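You operate a simulated robot arm through the tools that you are given. There is no shell and no other tool.

Carry out the task below with a simulated robot arm. There is one attempt and no reset: what you move stays moved.

TASK
Glue the red hub and press on the job card's foam ring.
Fine: two pumps of glue in the glue stand, ring in the press nest, hub home in the socket, nest in, one stroke, fingers clear.

Only the result counts: the job must be done as asked and must still hold three seconds after the hand-in. Knocking over, shifting, dropping, spilling or breaking anything else fails it.

THE ROBOT
A 7-joint arm with a two-finger parallel gripper, fixed in place. Base frame: the origin is on the floor under the middle of its stand, x ahead of it, y to its left, z up; the work surface is at about z = 0.84. Lengths are in m, angles in rad, forces in N, time in s.
With the tool pointing down near the work surface it reaches from about 0.3 to 0.72 m from the base axis. Its first joint turns from -2.897 to 2.897 rad. Payload 3.43 kg.
The tool frame sits at the grasp point between the pads (the TCP): z along the fingers, y along the line on which they close. The tips reach 0.034 m beyond it. The gripper opens to 0.128 m. The fingers are 0.024 m wide and 0.012 m thick; the gripper's body (0.048 by 0.13 m) begins 0.096 m behind the TCP.
Orientation is that of the tool frame in the base frame, as a unit quaternion [x, y, z, w]. With the fingers straight down and closing along the base's y, the tool's x points along the base's -x, its y along +y and its z along -z.

THE INTERFACE
- The arm moves only by the tool jog_arm. Its argument "increments" is a list of rows, each a list of 7 numbers: the shift along the base's x, y, z in m, then the turn, a rotation vector about the base's x, y, z in rad, then the gripper command, from -1 (fully open) to 1 (shut), values between in proportion. In form: [[tx, ty, tz, rx, ry, rz, hand], ...]. A call has 1 to 20 rows; each row shifts and turns the commanded pose from where the row before left it. A row lasts 0.2 s, in which the tool goes at most 0.05 m and 0.15 rad; a call with a longer step from one row to the next is refused whole, and so is a gripper value outside its range. Where a pose cannot be reached the arm comes as near as it can. A force on the tool above 40 N (or 10 N above the force at the start of the call, whichever is more), or a blocked arm, ends the call early, and 0.2 s more pass. The fingers move at their own pace (about 0.108 m/s each) and stop on an object; they squeeze with about 22 N. The grip force told is the motor's: it shows also when the fingers shut on nothing. Time passes only in rows, and 0.2 s behind the last, so rows that do not move let the fingers close. It gives the time, the measured TCP pose, the force on the tool (base axes), the opening and the grip force at its end, in the units of the frame above (readings bear some noise), with the torque about the TCP (base axes, N m) and any sound that the robot's microphone picked up.
- Cameras (640 x 400 px; columns grow to the right, rows downward): "scene" is fixed at [0.2212, -0.4996, 1.5848]; the picture's right is [0.78, -0.62, 0.00], its down [-0.38, -0.48, -0.79] and it looks along [0.49, 0.62, -0.62] (base axes); focal length 308 px, centre (320, 200). "wrist" rides on the gripper at [0.076, -0.011, -0.16] in the tool frame; the picture's right is [0.15, 0.99, 0.00], its down [-0.88, 0.13, -0.46] and it looks along [-0.45, 0.07, 0.89] (tool axes); focal length 234 px, centre (320, 200). There is no depth. A picture from a camera that has moved, and an enlarged one, comes with that camera's place and axes in the base frame and with its lens.
- grab_frame(camera): a new picture of that camera. The clock stands still meanwhile.
- move_column(by): slides the trunk up (or, below 0, down) by that many m; the arm rides with it, the base frame stays. It gives what a move gives, with no picture.
- inspect(camera, box): a new picture of the part [left, top, right, bottom] of that camera's present view, enlarged. The clock stands still meanwhile.
- finish_job(): hands the job in; it is judged then, once.

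Places have to be worked out from the pictures, the camera data and where the tool is seen. Open the gripper and draw the arm clear of the work before you hand the job in, unless the task says otherwise.

The tools are called after "Request:" by a JSON object that holds its "api" and its "payload". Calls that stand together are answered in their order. jog_arm: Moves the arm, as the interface text tells. Its arguments: {"type":"object","properties":{"increments":{"type":"array"}},"required":["increments"]} The other tools are called the same way: move_column (by) moves the trunk up or down; grab_frame (camera) takes a picture; inspect (camera, box) takes an enlarged picture of a part of a camera's view; finish_job () hands the job in.

At the start:

```text
time_s: 0.0
position: [0.5104, 0.1089, 1.2509]
ee_rot: [0.0, 1.0, 0.0, 0.0]
contact_force: [0.2, -0.9, -0.5]
wrist_torque: [-0.02, -0.02, -0.01]
grip_width: 0.128
grasp_force: 0.0
trunk travel left (down, up): [-0.25, 0.074]
```

scene: 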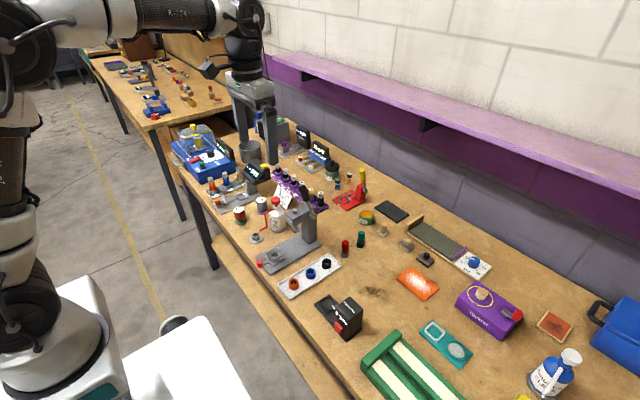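
wrist: 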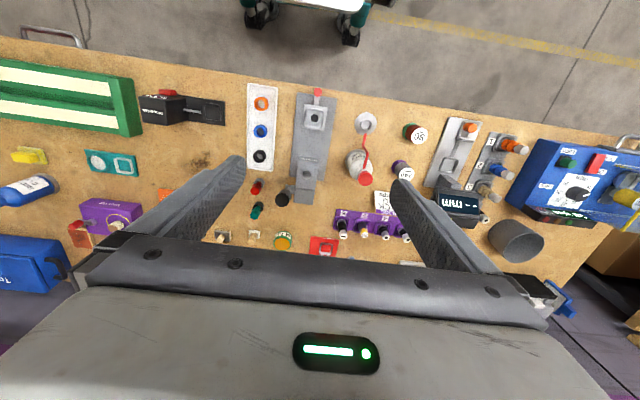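

I start with enlarged views of the bench, to identify the red hub, the job card, the foam rings, the glue stand and the press.

Request:
{"api": "inspect", "payload": {"camera": "scene", "box": [160, 100, 350, 220]}}

Request:
{"api": "inspect", "payload": {"camera": "scene", "box": [220, 180, 400, 300]}}

Request:
{"api": "inspect", "payload": {"camera": "scene", "box": [320, 160, 520, 290]}}

Request:
{"api": "inspect", "payload": {"camera": "wrist", "box": [230, 70, 440, 200]}}

Request:
{"api": "inspect", "payload": {"camera": "wrist", "box": [320, 170, 440, 250]}}

```text
3.33 times, centred on (255, 160) of scene
camera zoom: at [0.2212, -0.4996, 1.5848], right [0.78, -0.62, 0.0], down [-0.38, -0.48, -0.79], along [0.49, 0.62, -0.62], focal length 1027 px, centre (537, 333)
```

zoom: 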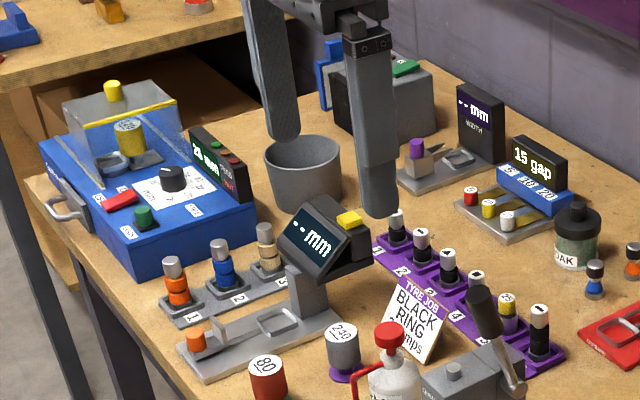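

```text
3.33 times, centred on (310, 240) of scene
camera zoom: at [0.2212, -0.4996, 1.5848], right [0.78, -0.62, 0.0], down [-0.38, -0.48, -0.79], along [0.49, 0.62, -0.62], focal length 1027 px, centre (353, 67)
```

zoom: 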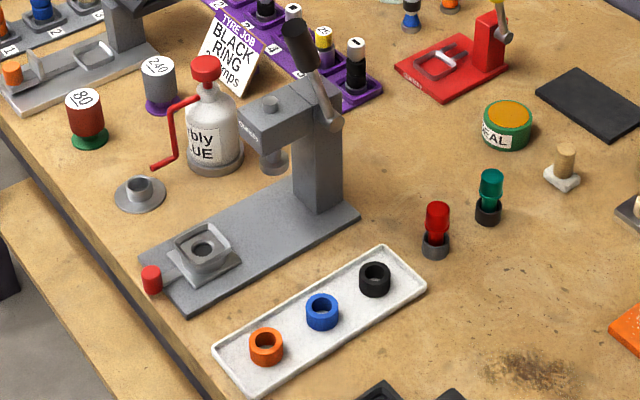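

```text
3.08 times, centred on (420, 225) of scene
camera zoom: at [0.2212, -0.4996, 1.5848], right [0.78, -0.62, 0.0], down [-0.38, -0.48, -0.79], along [0.49, 0.62, -0.62], focal length 948 px, centre (12, 123)
```

zoom: 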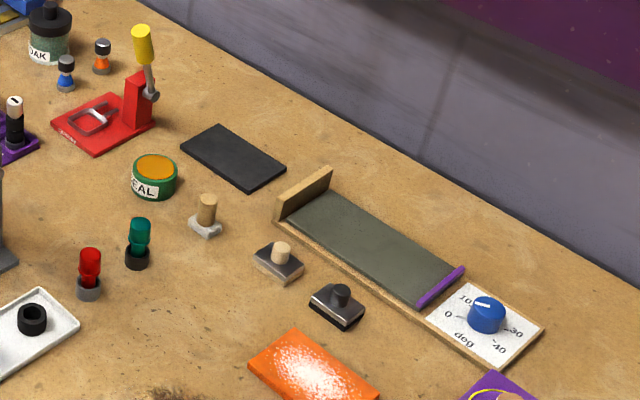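

```text
3.05 times, centred on (335, 135) of wrist
camera zoom: at [0.4357, 0.0957, 1.4096], right [-0.15, 0.99, 0.0], down [0.88, 0.13, 0.46], along [0.45, 0.07, -0.89], focal length 714 px, centre (274, 398)
```

zoom: 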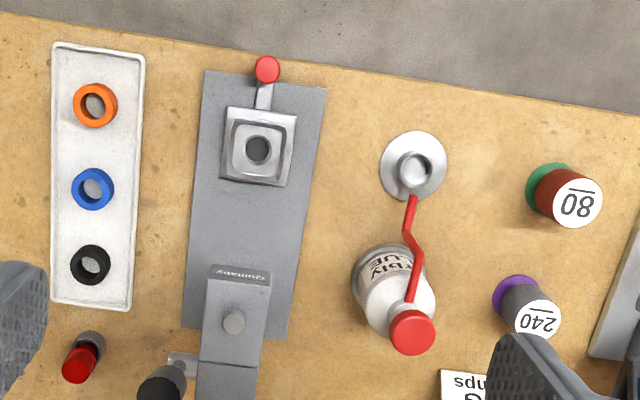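

```text
5.00 times, centred on (380, 210) of wrist
camera zoom: at [0.4357, 0.0957, 1.4096], right [-0.15, 0.99, 0.0], down [0.88, 0.13, 0.46], along [0.45, 0.07, -0.89], focal length 1171 px, centre (20, 150)
```

zoom: 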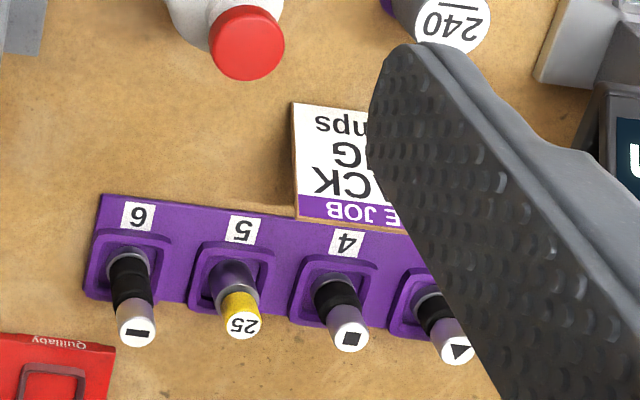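

The job card reads "TYRE JOB / BLACK RING / 2 pumps", and the red hub stands at about (0.693, -0.026). I zoom in further on the press, hub, card and glue stand before moving.

Request:
{"api": "inspect", "payload": {"camera": "scene", "box": [250, 180, 330, 230]}}

Request:
{"api": "inspect", "payload": {"camera": "scene", "box": [250, 230, 330, 280]}}

Request:
{"api": "inspect", "payload": {"camera": "scene", "box": [325, 220, 389, 260]}}

Request:
{"api": "inspect", "payload": {"camera": "scene", "box": [260, 170, 324, 210]}}

Request:
{"api": "inspect", "payload": {"camera": "wrist", "box": [276, 80, 356, 130]}}

Request:
{"api": "inspect", "payload": {"camera": "wrist", "box": [250, 160, 330, 210]}}

```text
8.00 times, centred on (290, 205) of scene
camera zoom: at [0.2212, -0.4996, 1.5848], right [0.78, -0.62, 0.0], down [-0.38, -0.48, -0.79], along [0.49, 0.62, -0.62], focal length 2465 px, centre (560, 160)
```

zoom: 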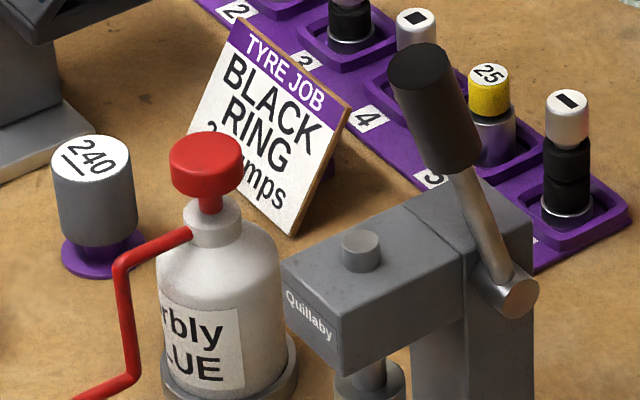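

```text
8.00 times, centred on (290, 255) of scene
camera zoom: at [0.2212, -0.4996, 1.5848], right [0.78, -0.62, 0.0], down [-0.38, -0.48, -0.79], along [0.49, 0.62, -0.62], focal length 2465 px, centre (560, -240)
```

zoom: 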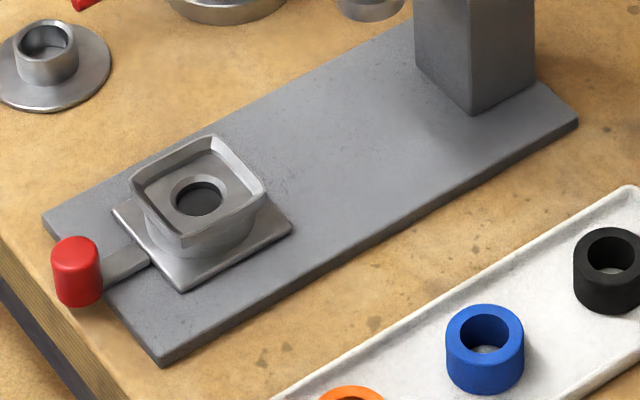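

```text
10.00 times, centred on (357, 240) of scene
camera zoom: at [0.2212, -0.4996, 1.5848], right [0.78, -0.62, 0.0], down [-0.38, -0.48, -0.79], along [0.49, 0.62, -0.62], focal length 3082 px, centre (-50, -200)
```

zoom: 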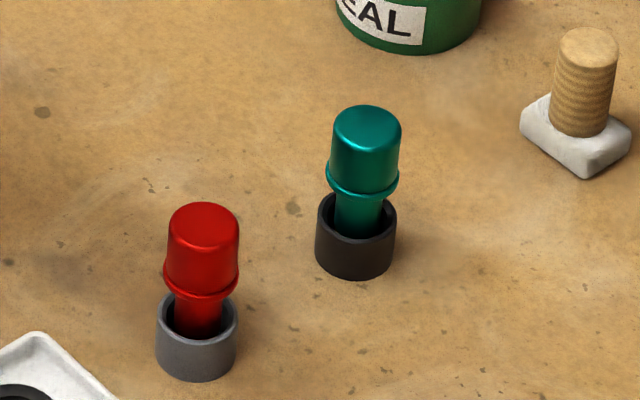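

```text
10.00 times, centred on (292, 190) of scene
camera zoom: at [0.2212, -0.4996, 1.5848], right [0.78, -0.62, 0.0], down [-0.38, -0.48, -0.79], along [0.49, 0.62, -0.62], focal length 3082 px, centre (600, 300)
```

zoom: 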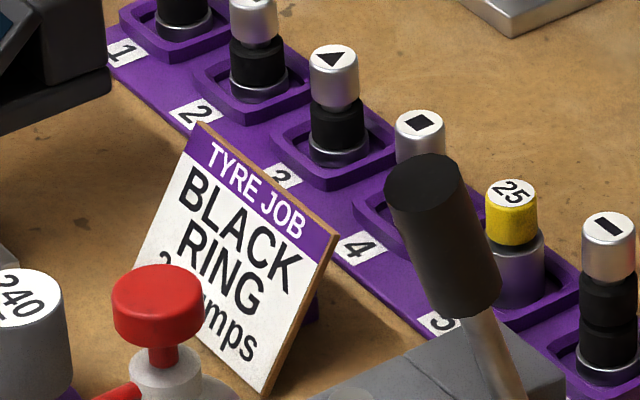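

```text
8.00 times, centred on (316, 105) of wrist
camera zoom: at [0.4357, 0.0957, 1.4096], right [-0.15, 0.99, 0.0], down [0.88, 0.13, 0.46], along [0.45, 0.07, -0.89], focal length 1873 px, centre (352, 960)
```

zoom: 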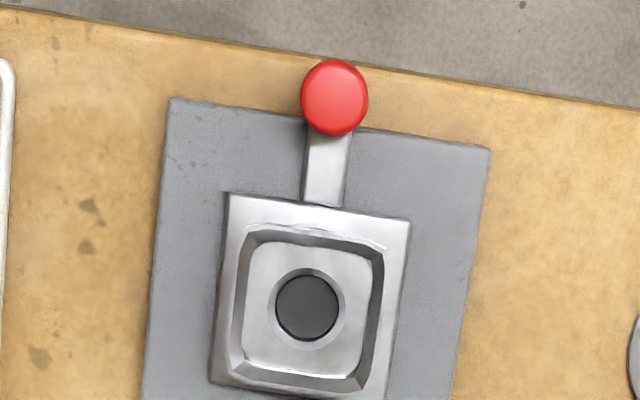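

```text
8.00 times, centred on (290, 185) of wrist
camera zoom: at [0.4357, 0.0957, 1.4096], right [-0.15, 0.99, 0.0], down [0.88, 0.13, 0.46], along [0.45, 0.07, -0.89], focal length 1873 px, centre (560, 320)
```

zoom: 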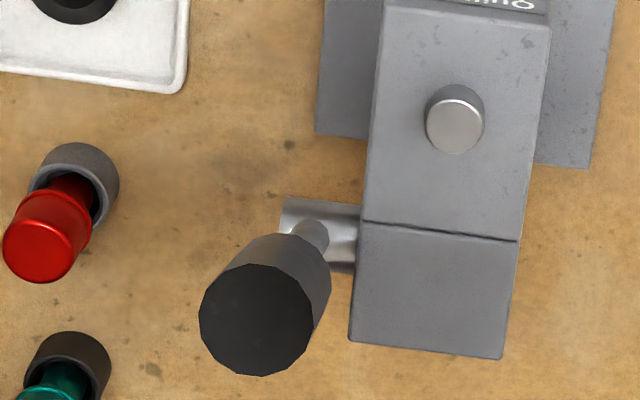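

The red hub stands spigot-down in a small grey cup, with a collar between knob and spigot. I zoom in on the ram under the press head to see which feature is the "socket".

Request:
{"api": "inspect", "payload": {"camera": "scene", "box": [276, 210, 316, 235]}}

Request:
{"api": "inspect", "payload": {"camera": "scene", "box": [240, 210, 280, 245]}}

Request:
{"api": "inspect", "payload": {"camera": "wrist", "box": [340, 100, 400, 140]}}

```text
16.00 times, centred on (296, 222) of scene
camera zoom: at [0.2212, -0.4996, 1.5848], right [0.78, -0.62, 0.0], down [-0.38, -0.48, -0.79], along [0.49, 0.62, -0.62], focal length 4931 px, centre (704, -160)
```

zoom: 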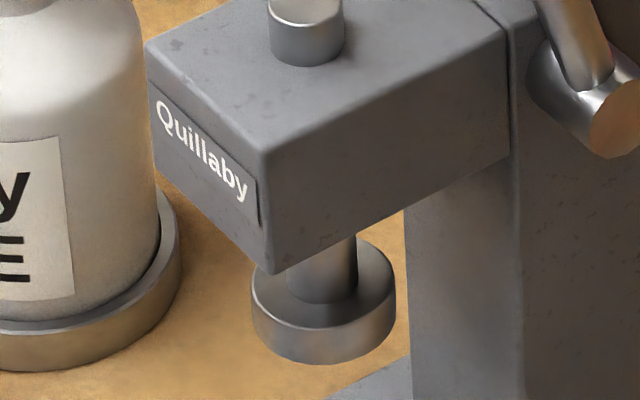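

```text
11.43 times, centred on (260, 228) of scene
camera zoom: at [0.2212, -0.4996, 1.5848], right [0.78, -0.62, 0.0], down [-0.38, -0.48, -0.79], along [0.49, 0.62, -0.62], focal length 3522 px, centre (1006, -114)
```

zoom: 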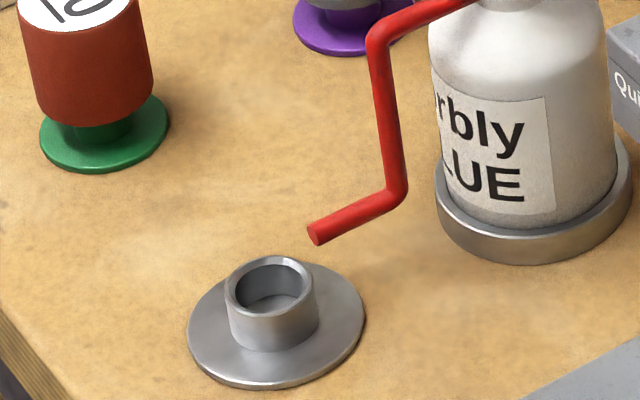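

```text
10.00 times, centred on (370, 120) of wrist
camera zoom: at [0.4357, 0.0957, 1.4096], right [-0.15, 0.99, 0.0], down [0.88, 0.13, 0.46], along [0.45, 0.07, -0.89], focal length 2342 px, centre (-180, 1000)
```

zoom: 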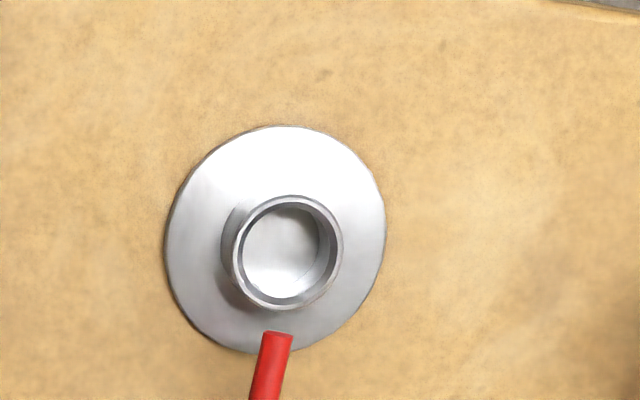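

The ram ends in a flat disc, so the "socket" must be the hole in the nest pocket, with the hub's spigot going through the ring into it. The glue spout points at the small cup on the round base. I move the wrist camera lower over the nest for a precise look.

Request:
{"api": "jog_arm", "payload": {"increments": [[-0.02, -0.003, -0.035, 0, 0, 0, -1], [-0.02, -0.003, -0.035, 0, 0, 0, -1], [-0.02, -0.003, -0.035, 0, 0, 0, -1], [0, -0.003, -0.035, 0, 0, 0, -1], [0, 0, -0.035, 0, 0, 0, -1], [0, 0, -0.025, 0, 0, 0, -1]]}}

Request:
{"api": "grab_frame", "payload": {"camera": "wrist"}}

Request:
{"api": "grab_frame", "payload": {"camera": "scene"}}

```text
time_s: 1.4
position: [0.4498, 0.0959, 1.0507]
ee_rot: [0.001, 1.0, 0.0, 0.0]
contact_force: [0.4, 0.0, -0.1]
wrist_torque: [0.03, -0.03, -0.04]
grip_width: 0.128
grasp_force: 0.1
trunk travel left (down, up): [-0.25, 0.074]
```

```text
taken
camera wrist: at [0.3754, 0.0838, 1.21], right [-0.15, 0.99, 0.0], down [0.88, 0.13, 0.46], along [0.45, 0.07, -0.89], focal length 234 px, centre (320, 200)
```

wrist: 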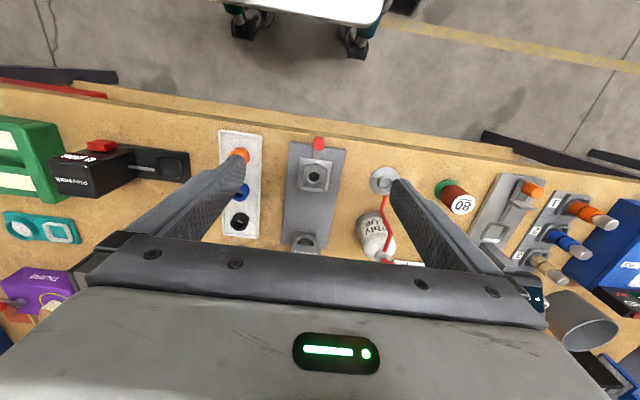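

```text
taken
```

scene: 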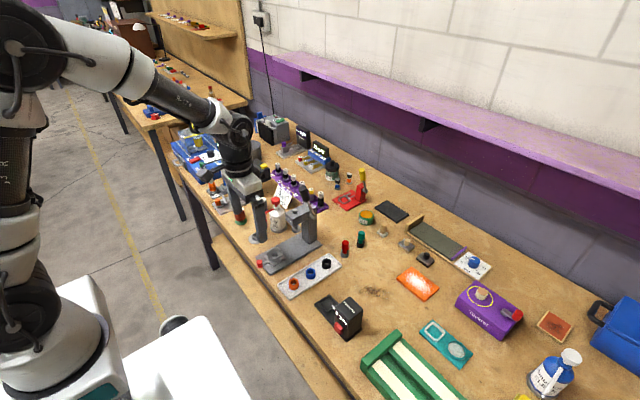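

The arm moves as commanded. I enlarge the nest, glue stand and ring tray from this closer position.

Request:
{"api": "inspect", "payload": {"camera": "wrist", "box": [280, 125, 360, 200]}}

Request:
{"api": "inspect", "payload": {"camera": "wrist", "box": [355, 155, 435, 265]}}

Request:
{"api": "inspect", "payload": {"camera": "wrist", "box": [210, 125, 290, 245]}}

Request:
{"api": "inspect", "payload": {"camera": "scene", "box": [225, 160, 345, 280]}}

```text
5.33 times, centred on (320, 162) of wrist
camera zoom: at [0.3754, 0.0838, 1.21], right [-0.15, 0.99, 0.0], down [0.88, 0.13, 0.46], along [0.45, 0.07, -0.89], focal length 1249 px, centre (320, 400)
```

zoom: 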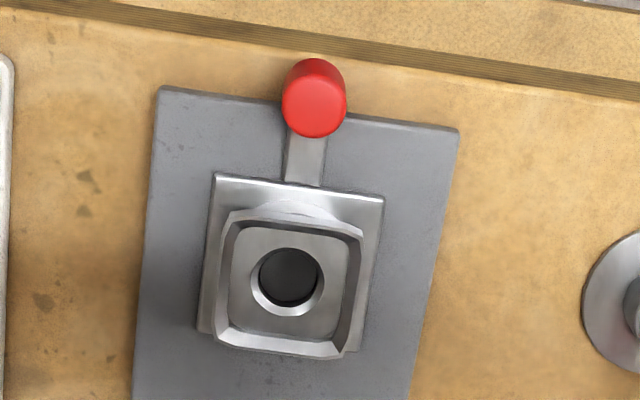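

```text
3.64 times, centred on (395, 210) of wrist
camera zoom: at [0.3754, 0.0838, 1.21], right [-0.15, 0.99, 0.0], down [0.88, 0.13, 0.46], along [0.45, 0.07, -0.89], focal length 852 px, centre (47, 164)
```

zoom: 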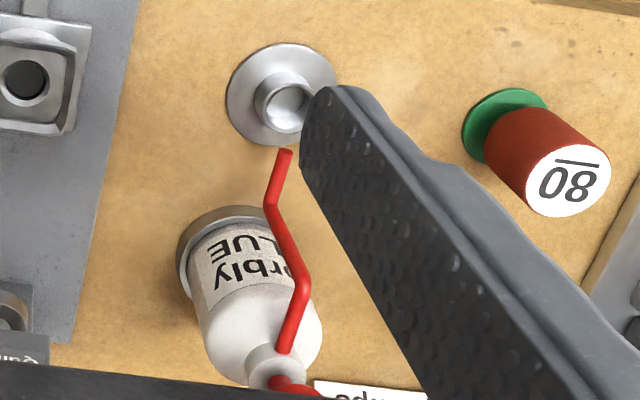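

```text
3.33 times, centred on (250, 185) of wrist
camera zoom: at [0.3754, 0.0838, 1.21], right [-0.15, 0.99, 0.0], down [0.88, 0.13, 0.46], along [0.45, 0.07, -0.89], focal length 781 px, centre (553, 250)
```

zoom: 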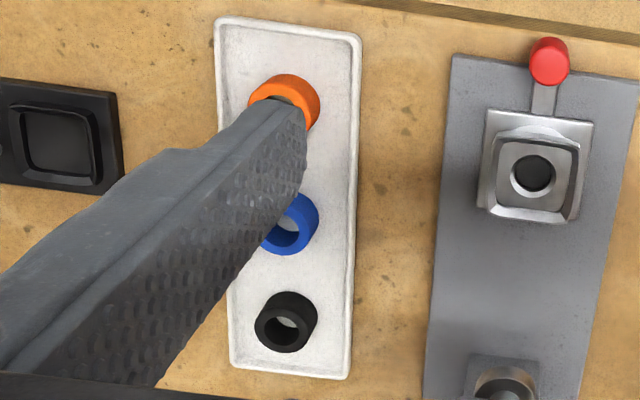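

```text
3.33 times, centred on (285, 220) of scene
camera zoom: at [0.2212, -0.4996, 1.5848], right [0.78, -0.62, 0.0], down [-0.38, -0.48, -0.79], along [0.49, 0.62, -0.62], focal length 1027 px, centre (437, 133)
```

zoom: 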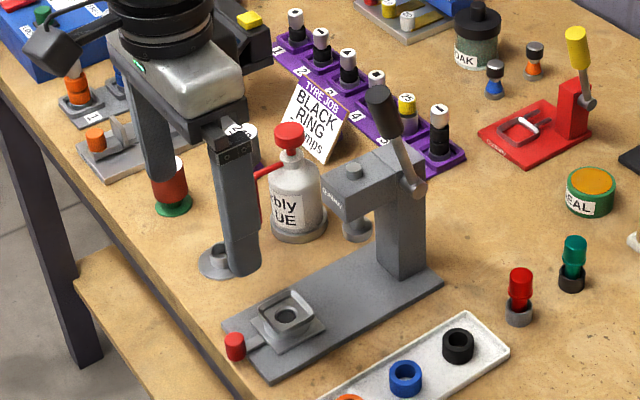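

I measure the black ring, nest and hub more precisely with tight zooms.

Request:
{"api": "inspect", "payload": {"camera": "scene", "box": [310, 250, 342, 270]}}

Request:
{"api": "inspect", "payload": {"camera": "scene", "box": [255, 243, 295, 268]}}

Request:
{"api": "inspect", "payload": {"camera": "scene", "box": [333, 235, 365, 260]}}

```text
16.00 times, centred on (326, 260) of scene
camera zoom: at [0.2212, -0.4996, 1.5848], right [0.78, -0.62, 0.0], down [-0.38, -0.48, -0.79], along [0.49, 0.62, -0.62], focal length 4931 px, centre (224, -760)
```

zoom: 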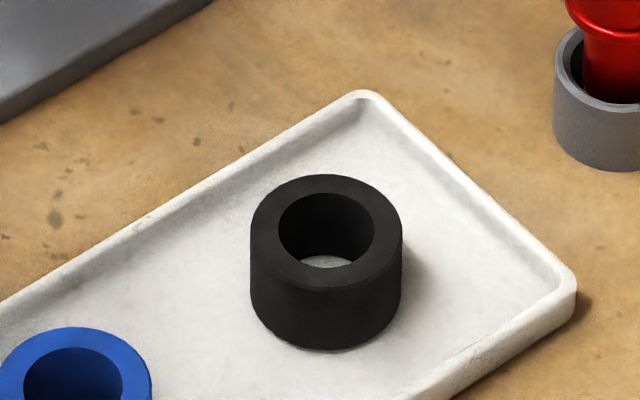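

```text
16.00 times, centred on (275, 256) of scene
camera zoom: at [0.2212, -0.4996, 1.5848], right [0.78, -0.62, 0.0], down [-0.38, -0.48, -0.79], along [0.49, 0.62, -0.62], focal length 4931 px, centre (1040, -688)
```

zoom: 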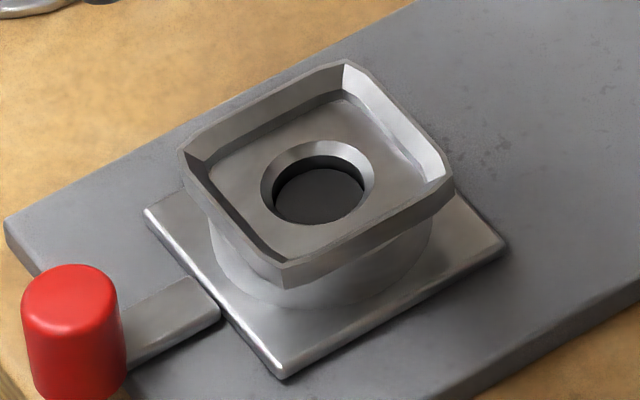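

```text
16.00 times, centred on (349, 248) of scene
camera zoom: at [0.2212, -0.4996, 1.5848], right [0.78, -0.62, 0.0], down [-0.38, -0.48, -0.79], along [0.49, 0.62, -0.62], focal length 4931 px, centre (-144, -560)
```

zoom: 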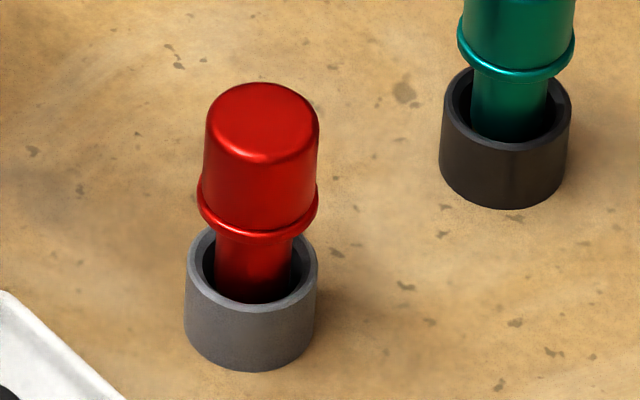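

The ring measures about 29 mm outside, 18 mm inside and 18 mm tall. The hub's spigot is about 15 mm and its knob 22 mm, so the spigot does go through the ring into the nest hole. I move away from the press, turn the gripper 90° so the body stays clear of the press lever, and go above the black ring.

Request:
{"api": "jog_arm", "payload": {"increments": [[0, -0.03, 0.02, 0, 0, 0, 0.2], [0, -0.03, 0.02, 0, 0, 0, 0.2], [0, -0.03, 0.02, 0, 0, 0.15, 0.2], [0, -0.03, 0.01, 0, 0, 0.15, 0.2], [0.01, 0, 0, 0, 0, 0.15, 0.2], [0.01, 0, 0, 0, 0, 0.15, 0.2], [0.01, 0, 0, 0, 0, 0.15, 0.2], [0.01, 0, 0, 0, 0, 0.15, 0.2], [0.02, 0, 0, 0, 0, 0.15, 0.2], [0.02, 0, 0, 0, 0, 0.15, 0.2], [0.02, 0, 0, 0, 0, 0.15, 0.2], [0.02, 0, 0, 0, 0, 0.15, 0.2], [0.02, 0, 0, 0, 0, 0.07, 0.2], [0.02, 0, 0, 0, 0, 0, 0.2]]}}

Request:
{"api": "grab_frame", "payload": {"camera": "wrist"}}

Request:
{"api": "grab_frame", "payload": {"camera": "scene"}}

```text
time_s: 4.4
position: [0.6109, -0.0253, 1.1209]
ee_rot: [-0.707, 0.707, 0.0, 0.0]
contact_force: [-0.7, 0.5, 0.2]
wrist_torque: [-0.04, -0.02, 0.0]
grip_width: 0.0513
grasp_force: 0.0
trunk travel left (down, up): [-0.25, 0.074]
```

```text
taken
camera wrist: at [0.6226, -0.1011, 1.2805], right [-0.99, -0.15, 0.0], down [-0.13, 0.88, 0.46], along [-0.07, 0.45, -0.89], focal length 234 px, centre (320, 200)
```

wrist: 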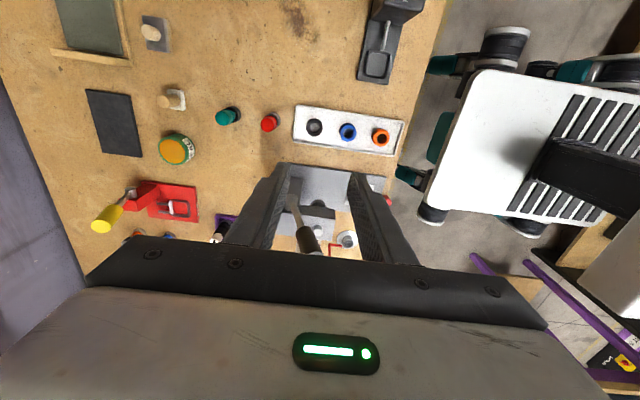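

```text
taken
```

scene: 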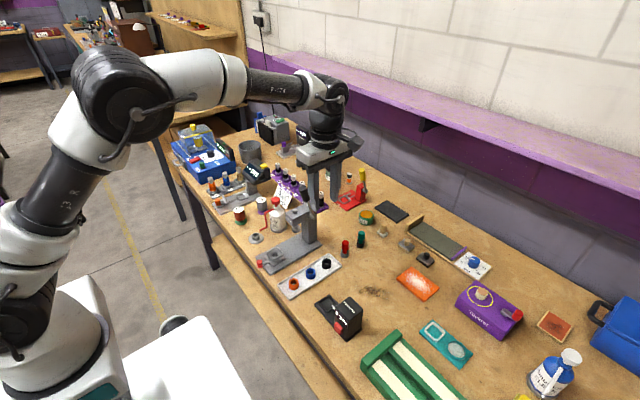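

The rotation worked. I zoom on the black ring to compute its position from this viewpoint.

Request:
{"api": "inspect", "payload": {"camera": "wrist", "box": [284, 102, 344, 152]}}

Request:
{"api": "inspect", "payload": {"camera": "wrist", "box": [260, 160, 400, 260]}}

```text
8.00 times, centred on (314, 127) of wrist
camera zoom: at [0.6226, -0.1011, 1.2805], right [-0.99, -0.15, 0.0], down [-0.13, 0.88, 0.46], along [-0.07, 0.45, -0.89], focal length 1873 px, centre (368, 784)
```

zoom: 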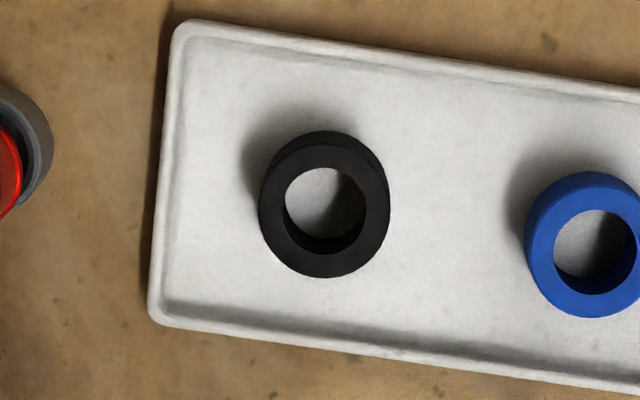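

```text
4.00 times, centred on (330, 210) of wrist
camera zoom: at [0.6226, -0.1011, 1.2805], right [-0.99, -0.15, 0.0], down [-0.13, 0.88, 0.46], along [-0.07, 0.45, -0.89], focal length 937 px, centre (280, 160)
```

zoom: 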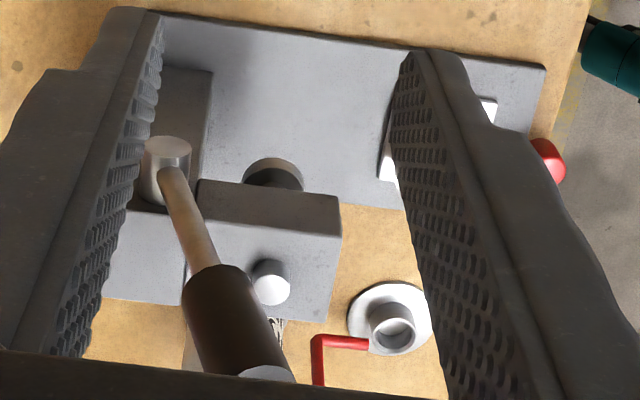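

The black ring computes to (0.621, -0.026). I shift 9 mm in x and descend to z = 0.95 for a check.

Request:
{"api": "jog_arm", "payload": {"increments": [[0.0093, -0.001, -0.02, 0, 0, 0, 0.2], [0, 0, -0.04, 0, 0, 0, 0.2], [0, 0, -0.04, 0, 0, 0, 0.2], [0, 0, -0.04, 0, 0, 0, 0.2], [0, 0, -0.03, 0, 0, 0, 0.2], [0, 0, 0, 0, 0, 0, 0.2]]}}

Request:
{"api": "grab_frame", "payload": {"camera": "wrist"}}

Request:
{"api": "inspect", "payload": {"camera": "wrist", "box": [260, 130, 380, 210]}}

Request:
{"api": "inspect", "payload": {"camera": "scene", "box": [280, 200, 380, 280]}}

```text
time_s: 5.8
position: [0.6196, -0.0263, 0.9497]
ee_rot: [-0.707, 0.708, 0.0, 0.0]
contact_force: [0.6, -0.1, -0.6]
wrist_torque: [0.01, 0.06, -0.01]
grip_width: 0.0512
grasp_force: 0.0
trunk travel left (down, up): [-0.25, 0.074]
```

```text
taken
camera wrist: at [0.6309, -0.1022, 1.1094], right [-0.99, -0.14, 0.0], down [-0.13, 0.88, 0.46], along [-0.07, 0.45, -0.89], focal length 234 px, centre (320, 200)
```

wrist: 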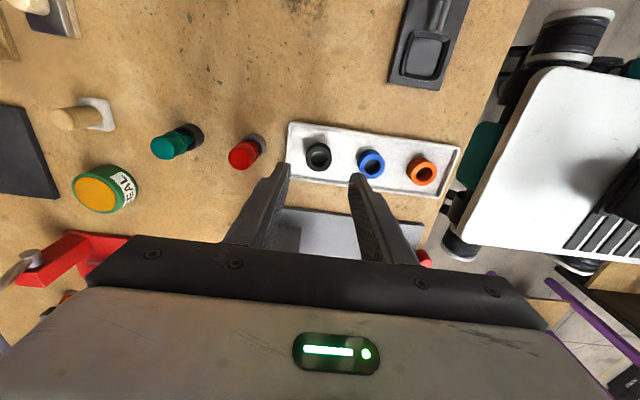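

```text
5.00 times, centred on (320, 170) of wrist
camera zoom: at [0.6309, -0.1022, 1.1094], right [-0.99, -0.14, 0.0], down [-0.13, 0.88, 0.46], along [-0.07, 0.45, -0.89], focal length 1171 px, centre (320, 350)
```

zoom: 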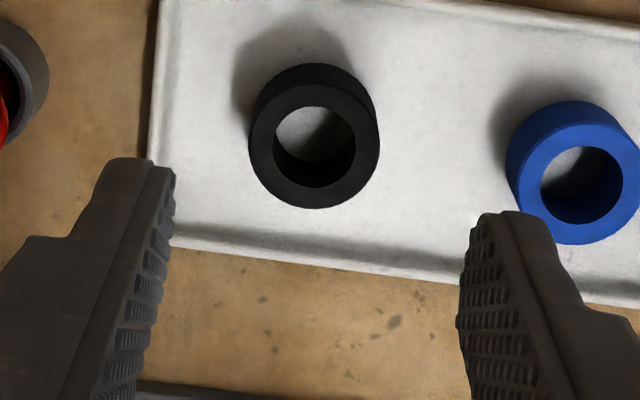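

```text
5.00 times, centred on (330, 240) of scene
camera zoom: at [0.2212, -0.4996, 1.5848], right [0.78, -0.62, 0.0], down [-0.38, -0.48, -0.79], along [0.49, 0.62, -0.62], focal length 1541 px, centre (270, 0)
```

zoom: 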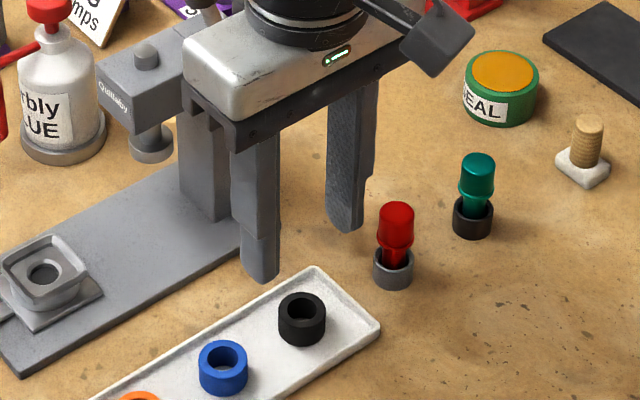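

The ring is centred between the pads to within 1 mm. I lower until the tips are about 8 mm below the ring's top, close, and check the grip.

Request:
{"api": "jog_arm", "payload": {"increments": [[0.0007, 0, -0.03, 0, 0, 0, 0.2], [0, 0, -0.025, 0, 0, 0, 0.2], [0, 0, -0.007, 0, 0, 0, 0.2], [0, 0, 0, 0, 0, 0, 0.2], [0, 0, 0, 0, 0, 0, 0.5], [0, 0, 0, 0, 0, 0, 0.7], [0, 0, 0, 0, 0, 0, 1], [0, 0, 0, 0, 0, 0, 1]]}}

Request:
{"api": "inspect", "payload": {"camera": "wrist", "box": [260, 130, 380, 210]}}

Request:
{"api": "inspect", "payload": {"camera": "scene", "box": [280, 200, 380, 280]}}

```text
time_s: 7.6
position: [0.621, -0.0248, 0.8879]
ee_rot: [-0.706, 0.708, -0.001, 0.0]
contact_force: [-0.3, -0.5, -0.1]
wrist_torque: [0.0, 0.0, -0.05]
grip_width: 0.0238
grasp_force: 22.2
trunk travel left (down, up): [-0.25, 0.074]
```

```text
5.00 times, centred on (320, 170) of wrist
camera zoom: at [0.6321, -0.1014, 1.0466], right [-0.99, -0.14, 0.0], down [-0.13, 0.88, 0.46], along [-0.07, 0.45, -0.89], focal length 1171 px, centre (320, 350)
```

zoom: 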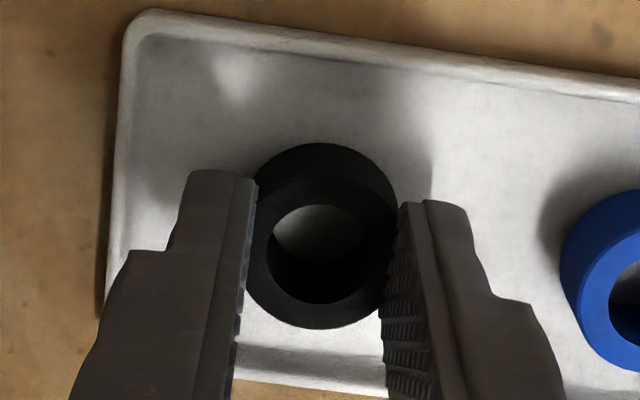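

```text
5.00 times, centred on (330, 240) of scene
camera zoom: at [0.2212, -0.4996, 1.5848], right [0.78, -0.62, 0.0], down [-0.38, -0.48, -0.79], along [0.49, 0.62, -0.62], focal length 1541 px, centre (270, 0)
```

zoom: 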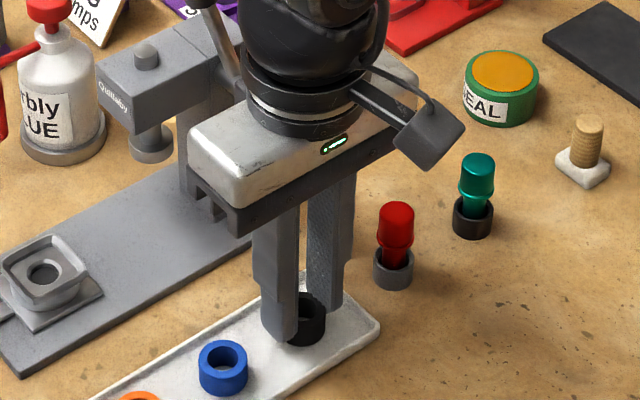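

The ring is gripped (width 24 mm, 22 N). I lift it, turn the gripper back to the default orientation on the way, and stop above the nest to check alignment.

Request:
{"api": "jog_arm", "payload": {"increments": [[0, 0, 0.04, 0, 0, 0, 1], [0, 0, 0.04, 0, 0, 0, 1], [-0.02, 0, 0.01, 0, 0, -0.15, 1], [-0.03, 0, 0, 0, 0, -0.15, 1], [-0.03, 0, 0, 0, 0, -0.15, 1], [-0.0281, 0, 0, 0, 0, -0.15, 1], [0, 0.01, 0, 0, 0, -0.15, 1], [0, 0.02, 0, 0, 0, -0.15, 1], [0, 0.02, 0, 0, 0, -0.15, 1], [0, 0.02, 0, 0, 0, -0.15, 1], [0, 0.02, 0, 0, 0, -0.15, 1], [0, 0.02, 0, 0, 0, -0.15, 1], [0, 0.0112, 0, 0, 0, -0.07, 1], [0, 0, 0, 0, 0, 0, 1]]}}

Request:
{"api": "grab_frame", "payload": {"camera": "wrist"}}

Request:
{"api": "inspect", "payload": {"camera": "wrist", "box": [260, 130, 380, 210]}}

Request:
{"api": "inspect", "payload": {"camera": "scene", "box": [220, 190, 340, 280]}}

```text
time_s: 10.6
position: [0.513, 0.0959, 0.9795]
ee_rot: [0.001, 1.0, 0.001, 0.0]
contact_force: [-0.3, 0.3, 0.2]
wrist_torque: [0.0, -0.02, 0.0]
grip_width: 0.0234
grasp_force: 22.0
trunk travel left (down, up): [-0.25, 0.074]
```

```text
taken
camera wrist: at [0.4376, 0.0841, 1.1376], right [-0.14, 0.99, 0.0], down [0.88, 0.13, 0.46], along [0.45, 0.07, -0.89], focal length 234 px, centre (320, 200)
```

wrist: 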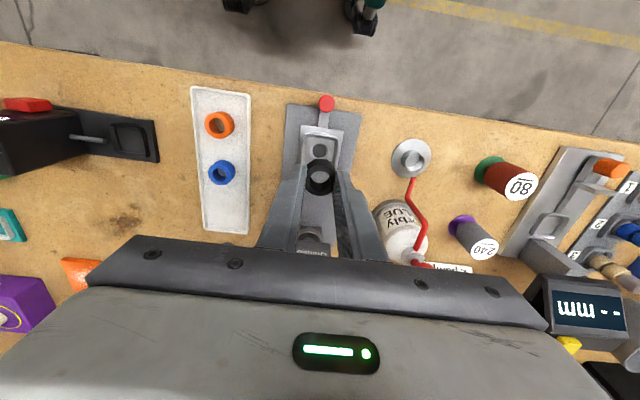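

```text
5.00 times, centred on (320, 170) of wrist
camera zoom: at [0.4376, 0.0841, 1.1376], right [-0.14, 0.99, 0.0], down [0.88, 0.13, 0.46], along [0.45, 0.07, -0.89], focal length 1171 px, centre (320, 350)
```

zoom: 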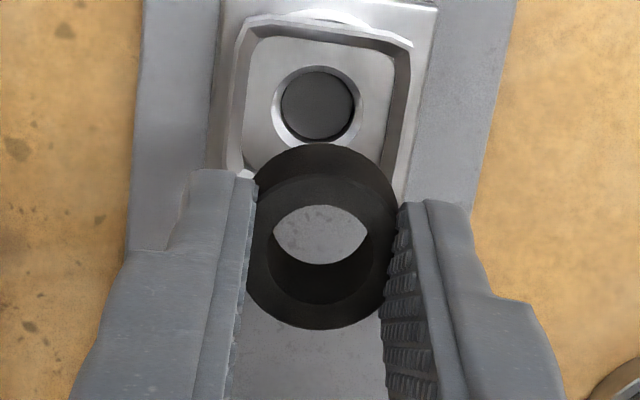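

```text
4.44 times, centred on (280, 235) of scene
camera zoom: at [0.2212, -0.4996, 1.5848], right [0.78, -0.62, 0.0], down [-0.38, -0.48, -0.79], along [0.49, 0.62, -0.62], focal length 1370 px, centre (498, 44)
```

zoom: 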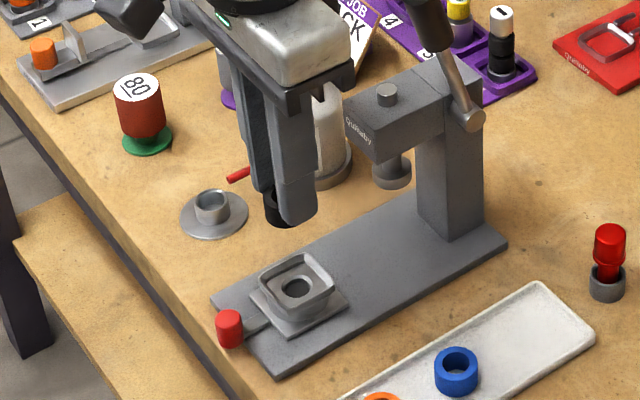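

The nest hole computes to (0.513, 0.0947), within 1 mm of the tool. I lower the ring to just above the pocket floor and read the force.

Request:
{"api": "jog_arm", "payload": {"increments": [[-0.0004, -0.0003, -0.03, 0, 0, 0, 1], [0, 0, -0.025, 0, 0, 0, 1], [0, 0, -0.012, 0, 0, 0, 1], [0, 0, -0.004, 0, 0, 0, 1], [0, 0, 0, 0, 0, 0, 1]]}}

Request:
{"api": "inspect", "payload": {"camera": "wrist", "box": [260, 130, 380, 210]}}

Request:
{"api": "inspect", "payload": {"camera": "scene", "box": [250, 230, 310, 270]}}

```text
time_s: 11.8
position: [0.5122, 0.0939, 0.908]
ee_rot: [0.0, 1.0, 0.0, 0.002]
contact_force: [0.2, -0.1, 12.4]
wrist_torque: [0.01, 0.05, -0.01]
grip_width: 0.0235
grasp_force: 22.4
trunk travel left (down, up): [-0.25, 0.074]
```

```text
5.00 times, centred on (320, 170) of wrist
camera zoom: at [0.4375, 0.0827, 1.0672], right [-0.15, 0.99, 0.0], down [0.88, 0.13, 0.46], along [0.45, 0.07, -0.89], focal length 1171 px, centre (320, 350)
```

zoom: 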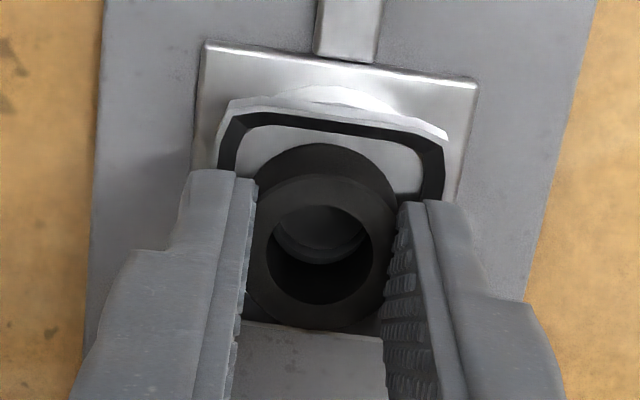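

```text
10.00 times, centred on (280, 250) of scene
camera zoom: at [0.2212, -0.4996, 1.5848], right [0.78, -0.62, 0.0], down [-0.38, -0.48, -0.79], along [0.49, 0.62, -0.62], focal length 3082 px, centre (720, -300)
```

zoom: 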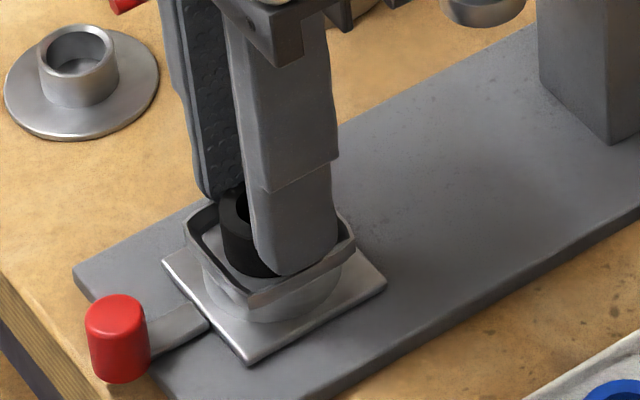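

There's 12 N of contact, and the ring sits on or right at the pocket floor. I raise 2 mm to unload, open slightly, and lift away.

Request:
{"api": "jog_arm", "payload": {"increments": [[0, 0, 0.002, 0, 0, 0, 1], [0, 0, 0, 0, 0, 0, 0.6], [0, 0, 0, 0, 0, 0, 0.3], [0, 0, 0, 0, 0, 0, 0.2], [0, 0, 0.03, 0, 0, 0, 0.2], [0, 0, 0.04, 0, 0, 0, 0.2], [0, 0, 0.04, 0, 0, 0, 0.2]]}}

Request:
{"api": "inspect", "payload": {"camera": "wrist", "box": [260, 110, 380, 210]}}

Request:
{"api": "inspect", "payload": {"camera": "scene", "box": [250, 230, 310, 270]}}

```text
time_s: 13.4
position: [0.5116, 0.0957, 1.0206]
ee_rot: [0.0, 1.0, -0.001, 0.0]
contact_force: [0.3, -0.1, -0.6]
wrist_torque: [-0.01, 0.03, -0.01]
grip_width: 0.0513
grasp_force: 0.0
trunk travel left (down, up): [-0.25, 0.074]
```

```text
4.00 times, centred on (320, 160) of wrist
camera zoom: at [0.4367, 0.0839, 1.1801], right [-0.15, 0.99, 0.0], down [0.88, 0.13, 0.46], along [0.45, 0.07, -0.89], focal length 937 px, centre (320, 360)
```

zoom: 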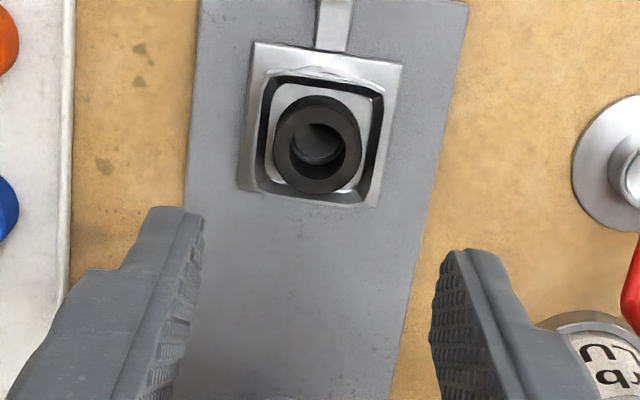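

```text
10.00 times, centred on (280, 250) of scene
camera zoom: at [0.2212, -0.4996, 1.5848], right [0.78, -0.62, 0.0], down [-0.38, -0.48, -0.79], along [0.49, 0.62, -0.62], focal length 3082 px, centre (720, -300)
```

zoom: 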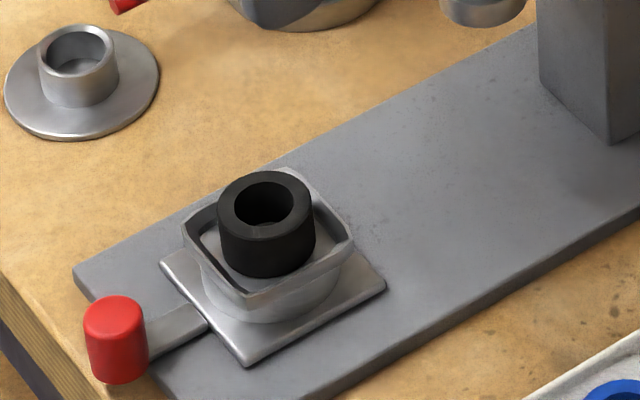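

The black ring sits flat and centred in the nest pocket. Next I go to the red hub, moving clear of the lever first in -y, then +x.

Request:
{"api": "jog_arm", "payload": {"increments": [[0, -0.04, 0.01, 0, 0, 0, 0.2], [0, -0.04, 0.01, 0, 0, 0, 0.2], [0, -0.0407, 0, 0, 0, 0, 0.2], [0.04, 0, 0, 0, 0, 0, 0.2], [0.04, 0, 0, 0, 0, 0, 0.2], [0.04, 0, 0, 0, 0, 0, 0.2], [0.04, 0, 0, 0, 0, 0, 0.2], [0.015, 0, 0, 0, 0, 0, 0.2], [0, 0, 0, 0, 0, 0, 0.2]]}}

Request:
{"api": "grab_frame", "payload": {"camera": "wrist"}}

Request:
{"api": "inspect", "payload": {"camera": "wrist", "box": [270, 120, 370, 200]}}

Request:
{"api": "inspect", "payload": {"camera": "scene", "box": [300, 180, 400, 260]}}

```text
time_s: 15.4
position: [0.6879, -0.0235, 1.0377]
ee_rot: [0.0, 1.0, 0.0, -0.001]
contact_force: [0.1, 0.3, 0.9]
wrist_torque: [0.0, 0.02, 0.01]
grip_width: 0.0512
grasp_force: 0.0
trunk travel left (down, up): [-0.25, 0.074]
```

```text
taken
camera wrist: at [0.6136, -0.0353, 1.1965], right [-0.15, 0.99, 0.0], down [0.88, 0.13, 0.46], along [0.45, 0.07, -0.89], focal length 234 px, centre (320, 200)
```

wrist: 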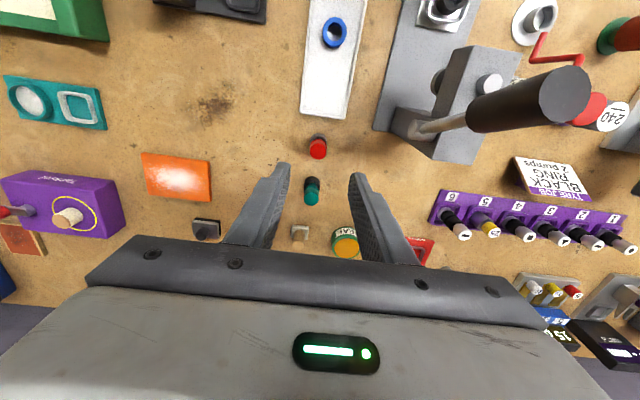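

```text
5.00 times, centred on (320, 160) of wrist
camera zoom: at [0.6136, -0.0353, 1.1965], right [-0.15, 0.99, 0.0], down [0.88, 0.13, 0.46], along [0.45, 0.07, -0.89], focal length 1171 px, centre (320, 400)
```

zoom: 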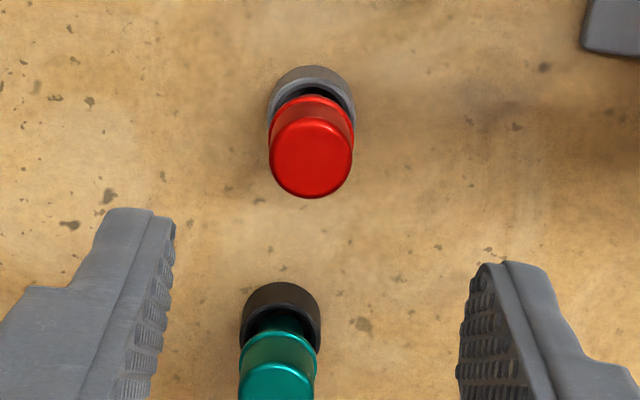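

```text
5.00 times, centred on (350, 220) of scene
camera zoom: at [0.2212, -0.4996, 1.5848], right [0.78, -0.62, 0.0], down [-0.38, -0.48, -0.79], along [0.49, 0.62, -0.62], focal length 1541 px, centre (170, 100)
```

zoom: 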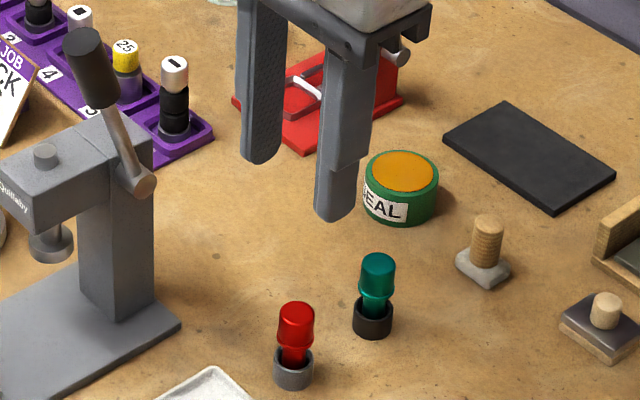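

The hub top is at (0.695, -0.025). I correct by 6 mm and descend so the tips are level with the knob's top, then check the side view.

Request:
{"api": "jog_arm", "payload": {"increments": [[0.0056, -0.001, -0.03, 0, 0, 0, 0.2], [0, 0, -0.04, 0, 0, 0, 0.2], [0, 0, -0.03, 0, 0, 0, 0.2], [0, 0, 0, 0, 0, 0, 0.2]]}}

Request:
{"api": "inspect", "payload": {"camera": "wrist", "box": [260, 130, 380, 210]}}

Request:
{"api": "inspect", "payload": {"camera": "scene", "box": [320, 210, 380, 260]}}

```text
time_s: 16.4
position: [0.6953, -0.0257, 0.9396]
ee_rot: [0.0, 1.0, 0.0, 0.0]
contact_force: [0.2, -0.7, -0.5]
wrist_torque: [-0.01, 0.01, -0.02]
grip_width: 0.0512
grasp_force: 0.1
trunk travel left (down, up): [-0.25, 0.074]
```

```text
5.00 times, centred on (320, 170) of wrist
camera zoom: at [0.6202, -0.0365, 1.0974], right [-0.15, 0.99, 0.0], down [0.88, 0.13, 0.46], along [0.45, 0.07, -0.89], focal length 1171 px, centre (320, 350)
```

zoom: 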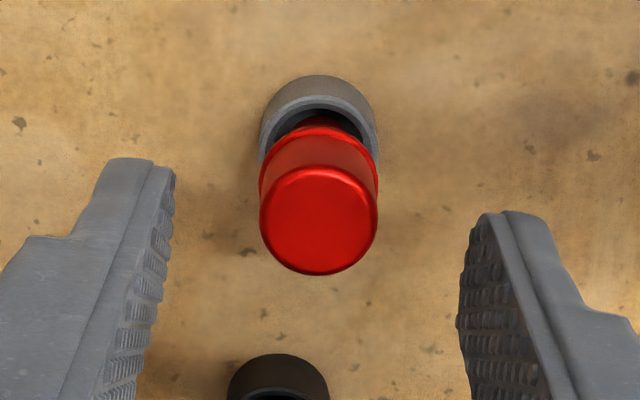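

```text
8.00 times, centred on (350, 235) of scene
camera zoom: at [0.2212, -0.4996, 1.5848], right [0.78, -0.62, 0.0], down [-0.38, -0.48, -0.79], along [0.49, 0.62, -0.62], focal length 2465 px, centre (80, -80)
```

zoom: 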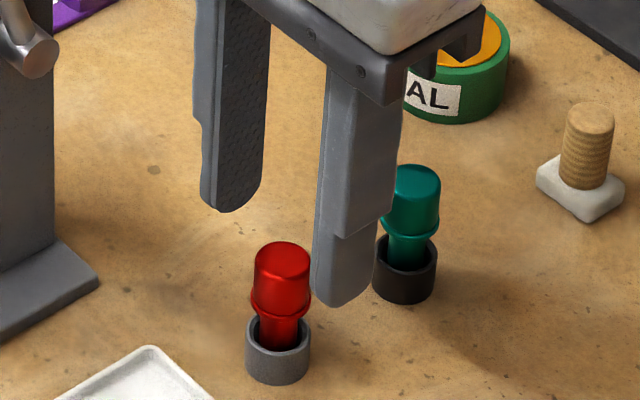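

The knob is centred (top at z ≈ 0.897, collar top ≈ 0.880). I lower 22 mm so the tips end just above the collar, then close on the knob.

Request:
{"api": "jog_arm", "payload": {"increments": [[-0.0005, 0, -0.015, 0, 0, 0, 0.2], [0, 0, -0.007, 0, 0, 0, 0.2], [0, 0, 0, 0, 0, 0, 0.3], [0, 0, 0, 0, 0, 0, 0.5], [0, 0, 0, 0, 0, 0, 0.7], [0, 0, 0, 0, 0, 0, 1], [0, 0, 0, 0, 0, 0, 1]]}}

Request:
{"api": "inspect", "payload": {"camera": "wrist", "box": [260, 130, 380, 210]}}

Request:
{"api": "inspect", "payload": {"camera": "scene", "box": [320, 210, 380, 260]}}

```text
time_s: 18.0
position: [0.6927, -0.0259, 0.9165]
ee_rot: [0.0, 1.0, 0.0, 0.0]
contact_force: [-0.2, 0.2, 0.4]
wrist_torque: [0.03, 0.03, 0.03]
grip_width: 0.0204
grasp_force: 21.3
trunk travel left (down, up): [-0.25, 0.074]
```

```text
5.00 times, centred on (320, 170) of wrist
camera zoom: at [0.6179, -0.0377, 1.0757], right [-0.15, 0.99, 0.0], down [0.88, 0.13, 0.46], along [0.45, 0.07, -0.89], focal length 1171 px, centre (320, 350)
```

zoom: 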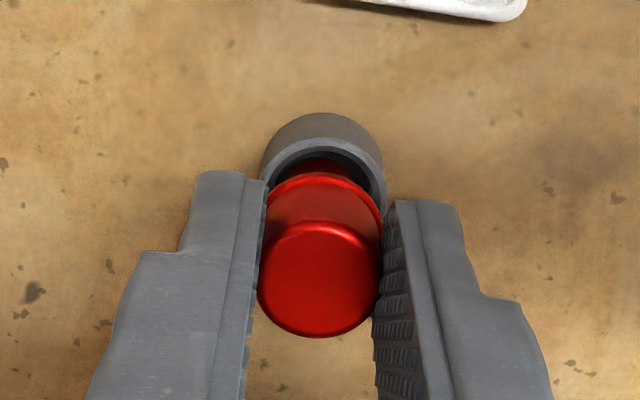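

```text
8.00 times, centred on (350, 235) of scene
camera zoom: at [0.2212, -0.4996, 1.5848], right [0.78, -0.62, 0.0], down [-0.38, -0.48, -0.79], along [0.49, 0.62, -0.62], focal length 2465 px, centre (80, -80)
```

zoom: 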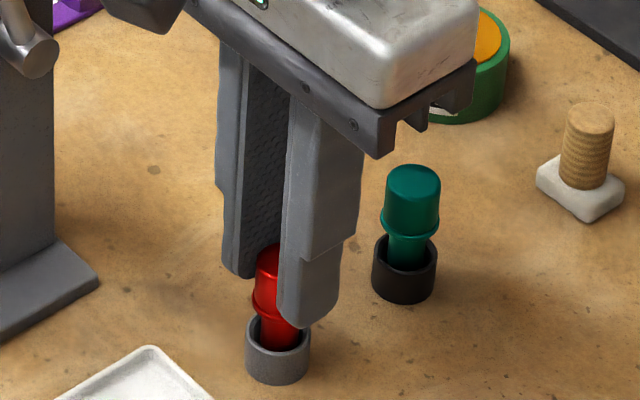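

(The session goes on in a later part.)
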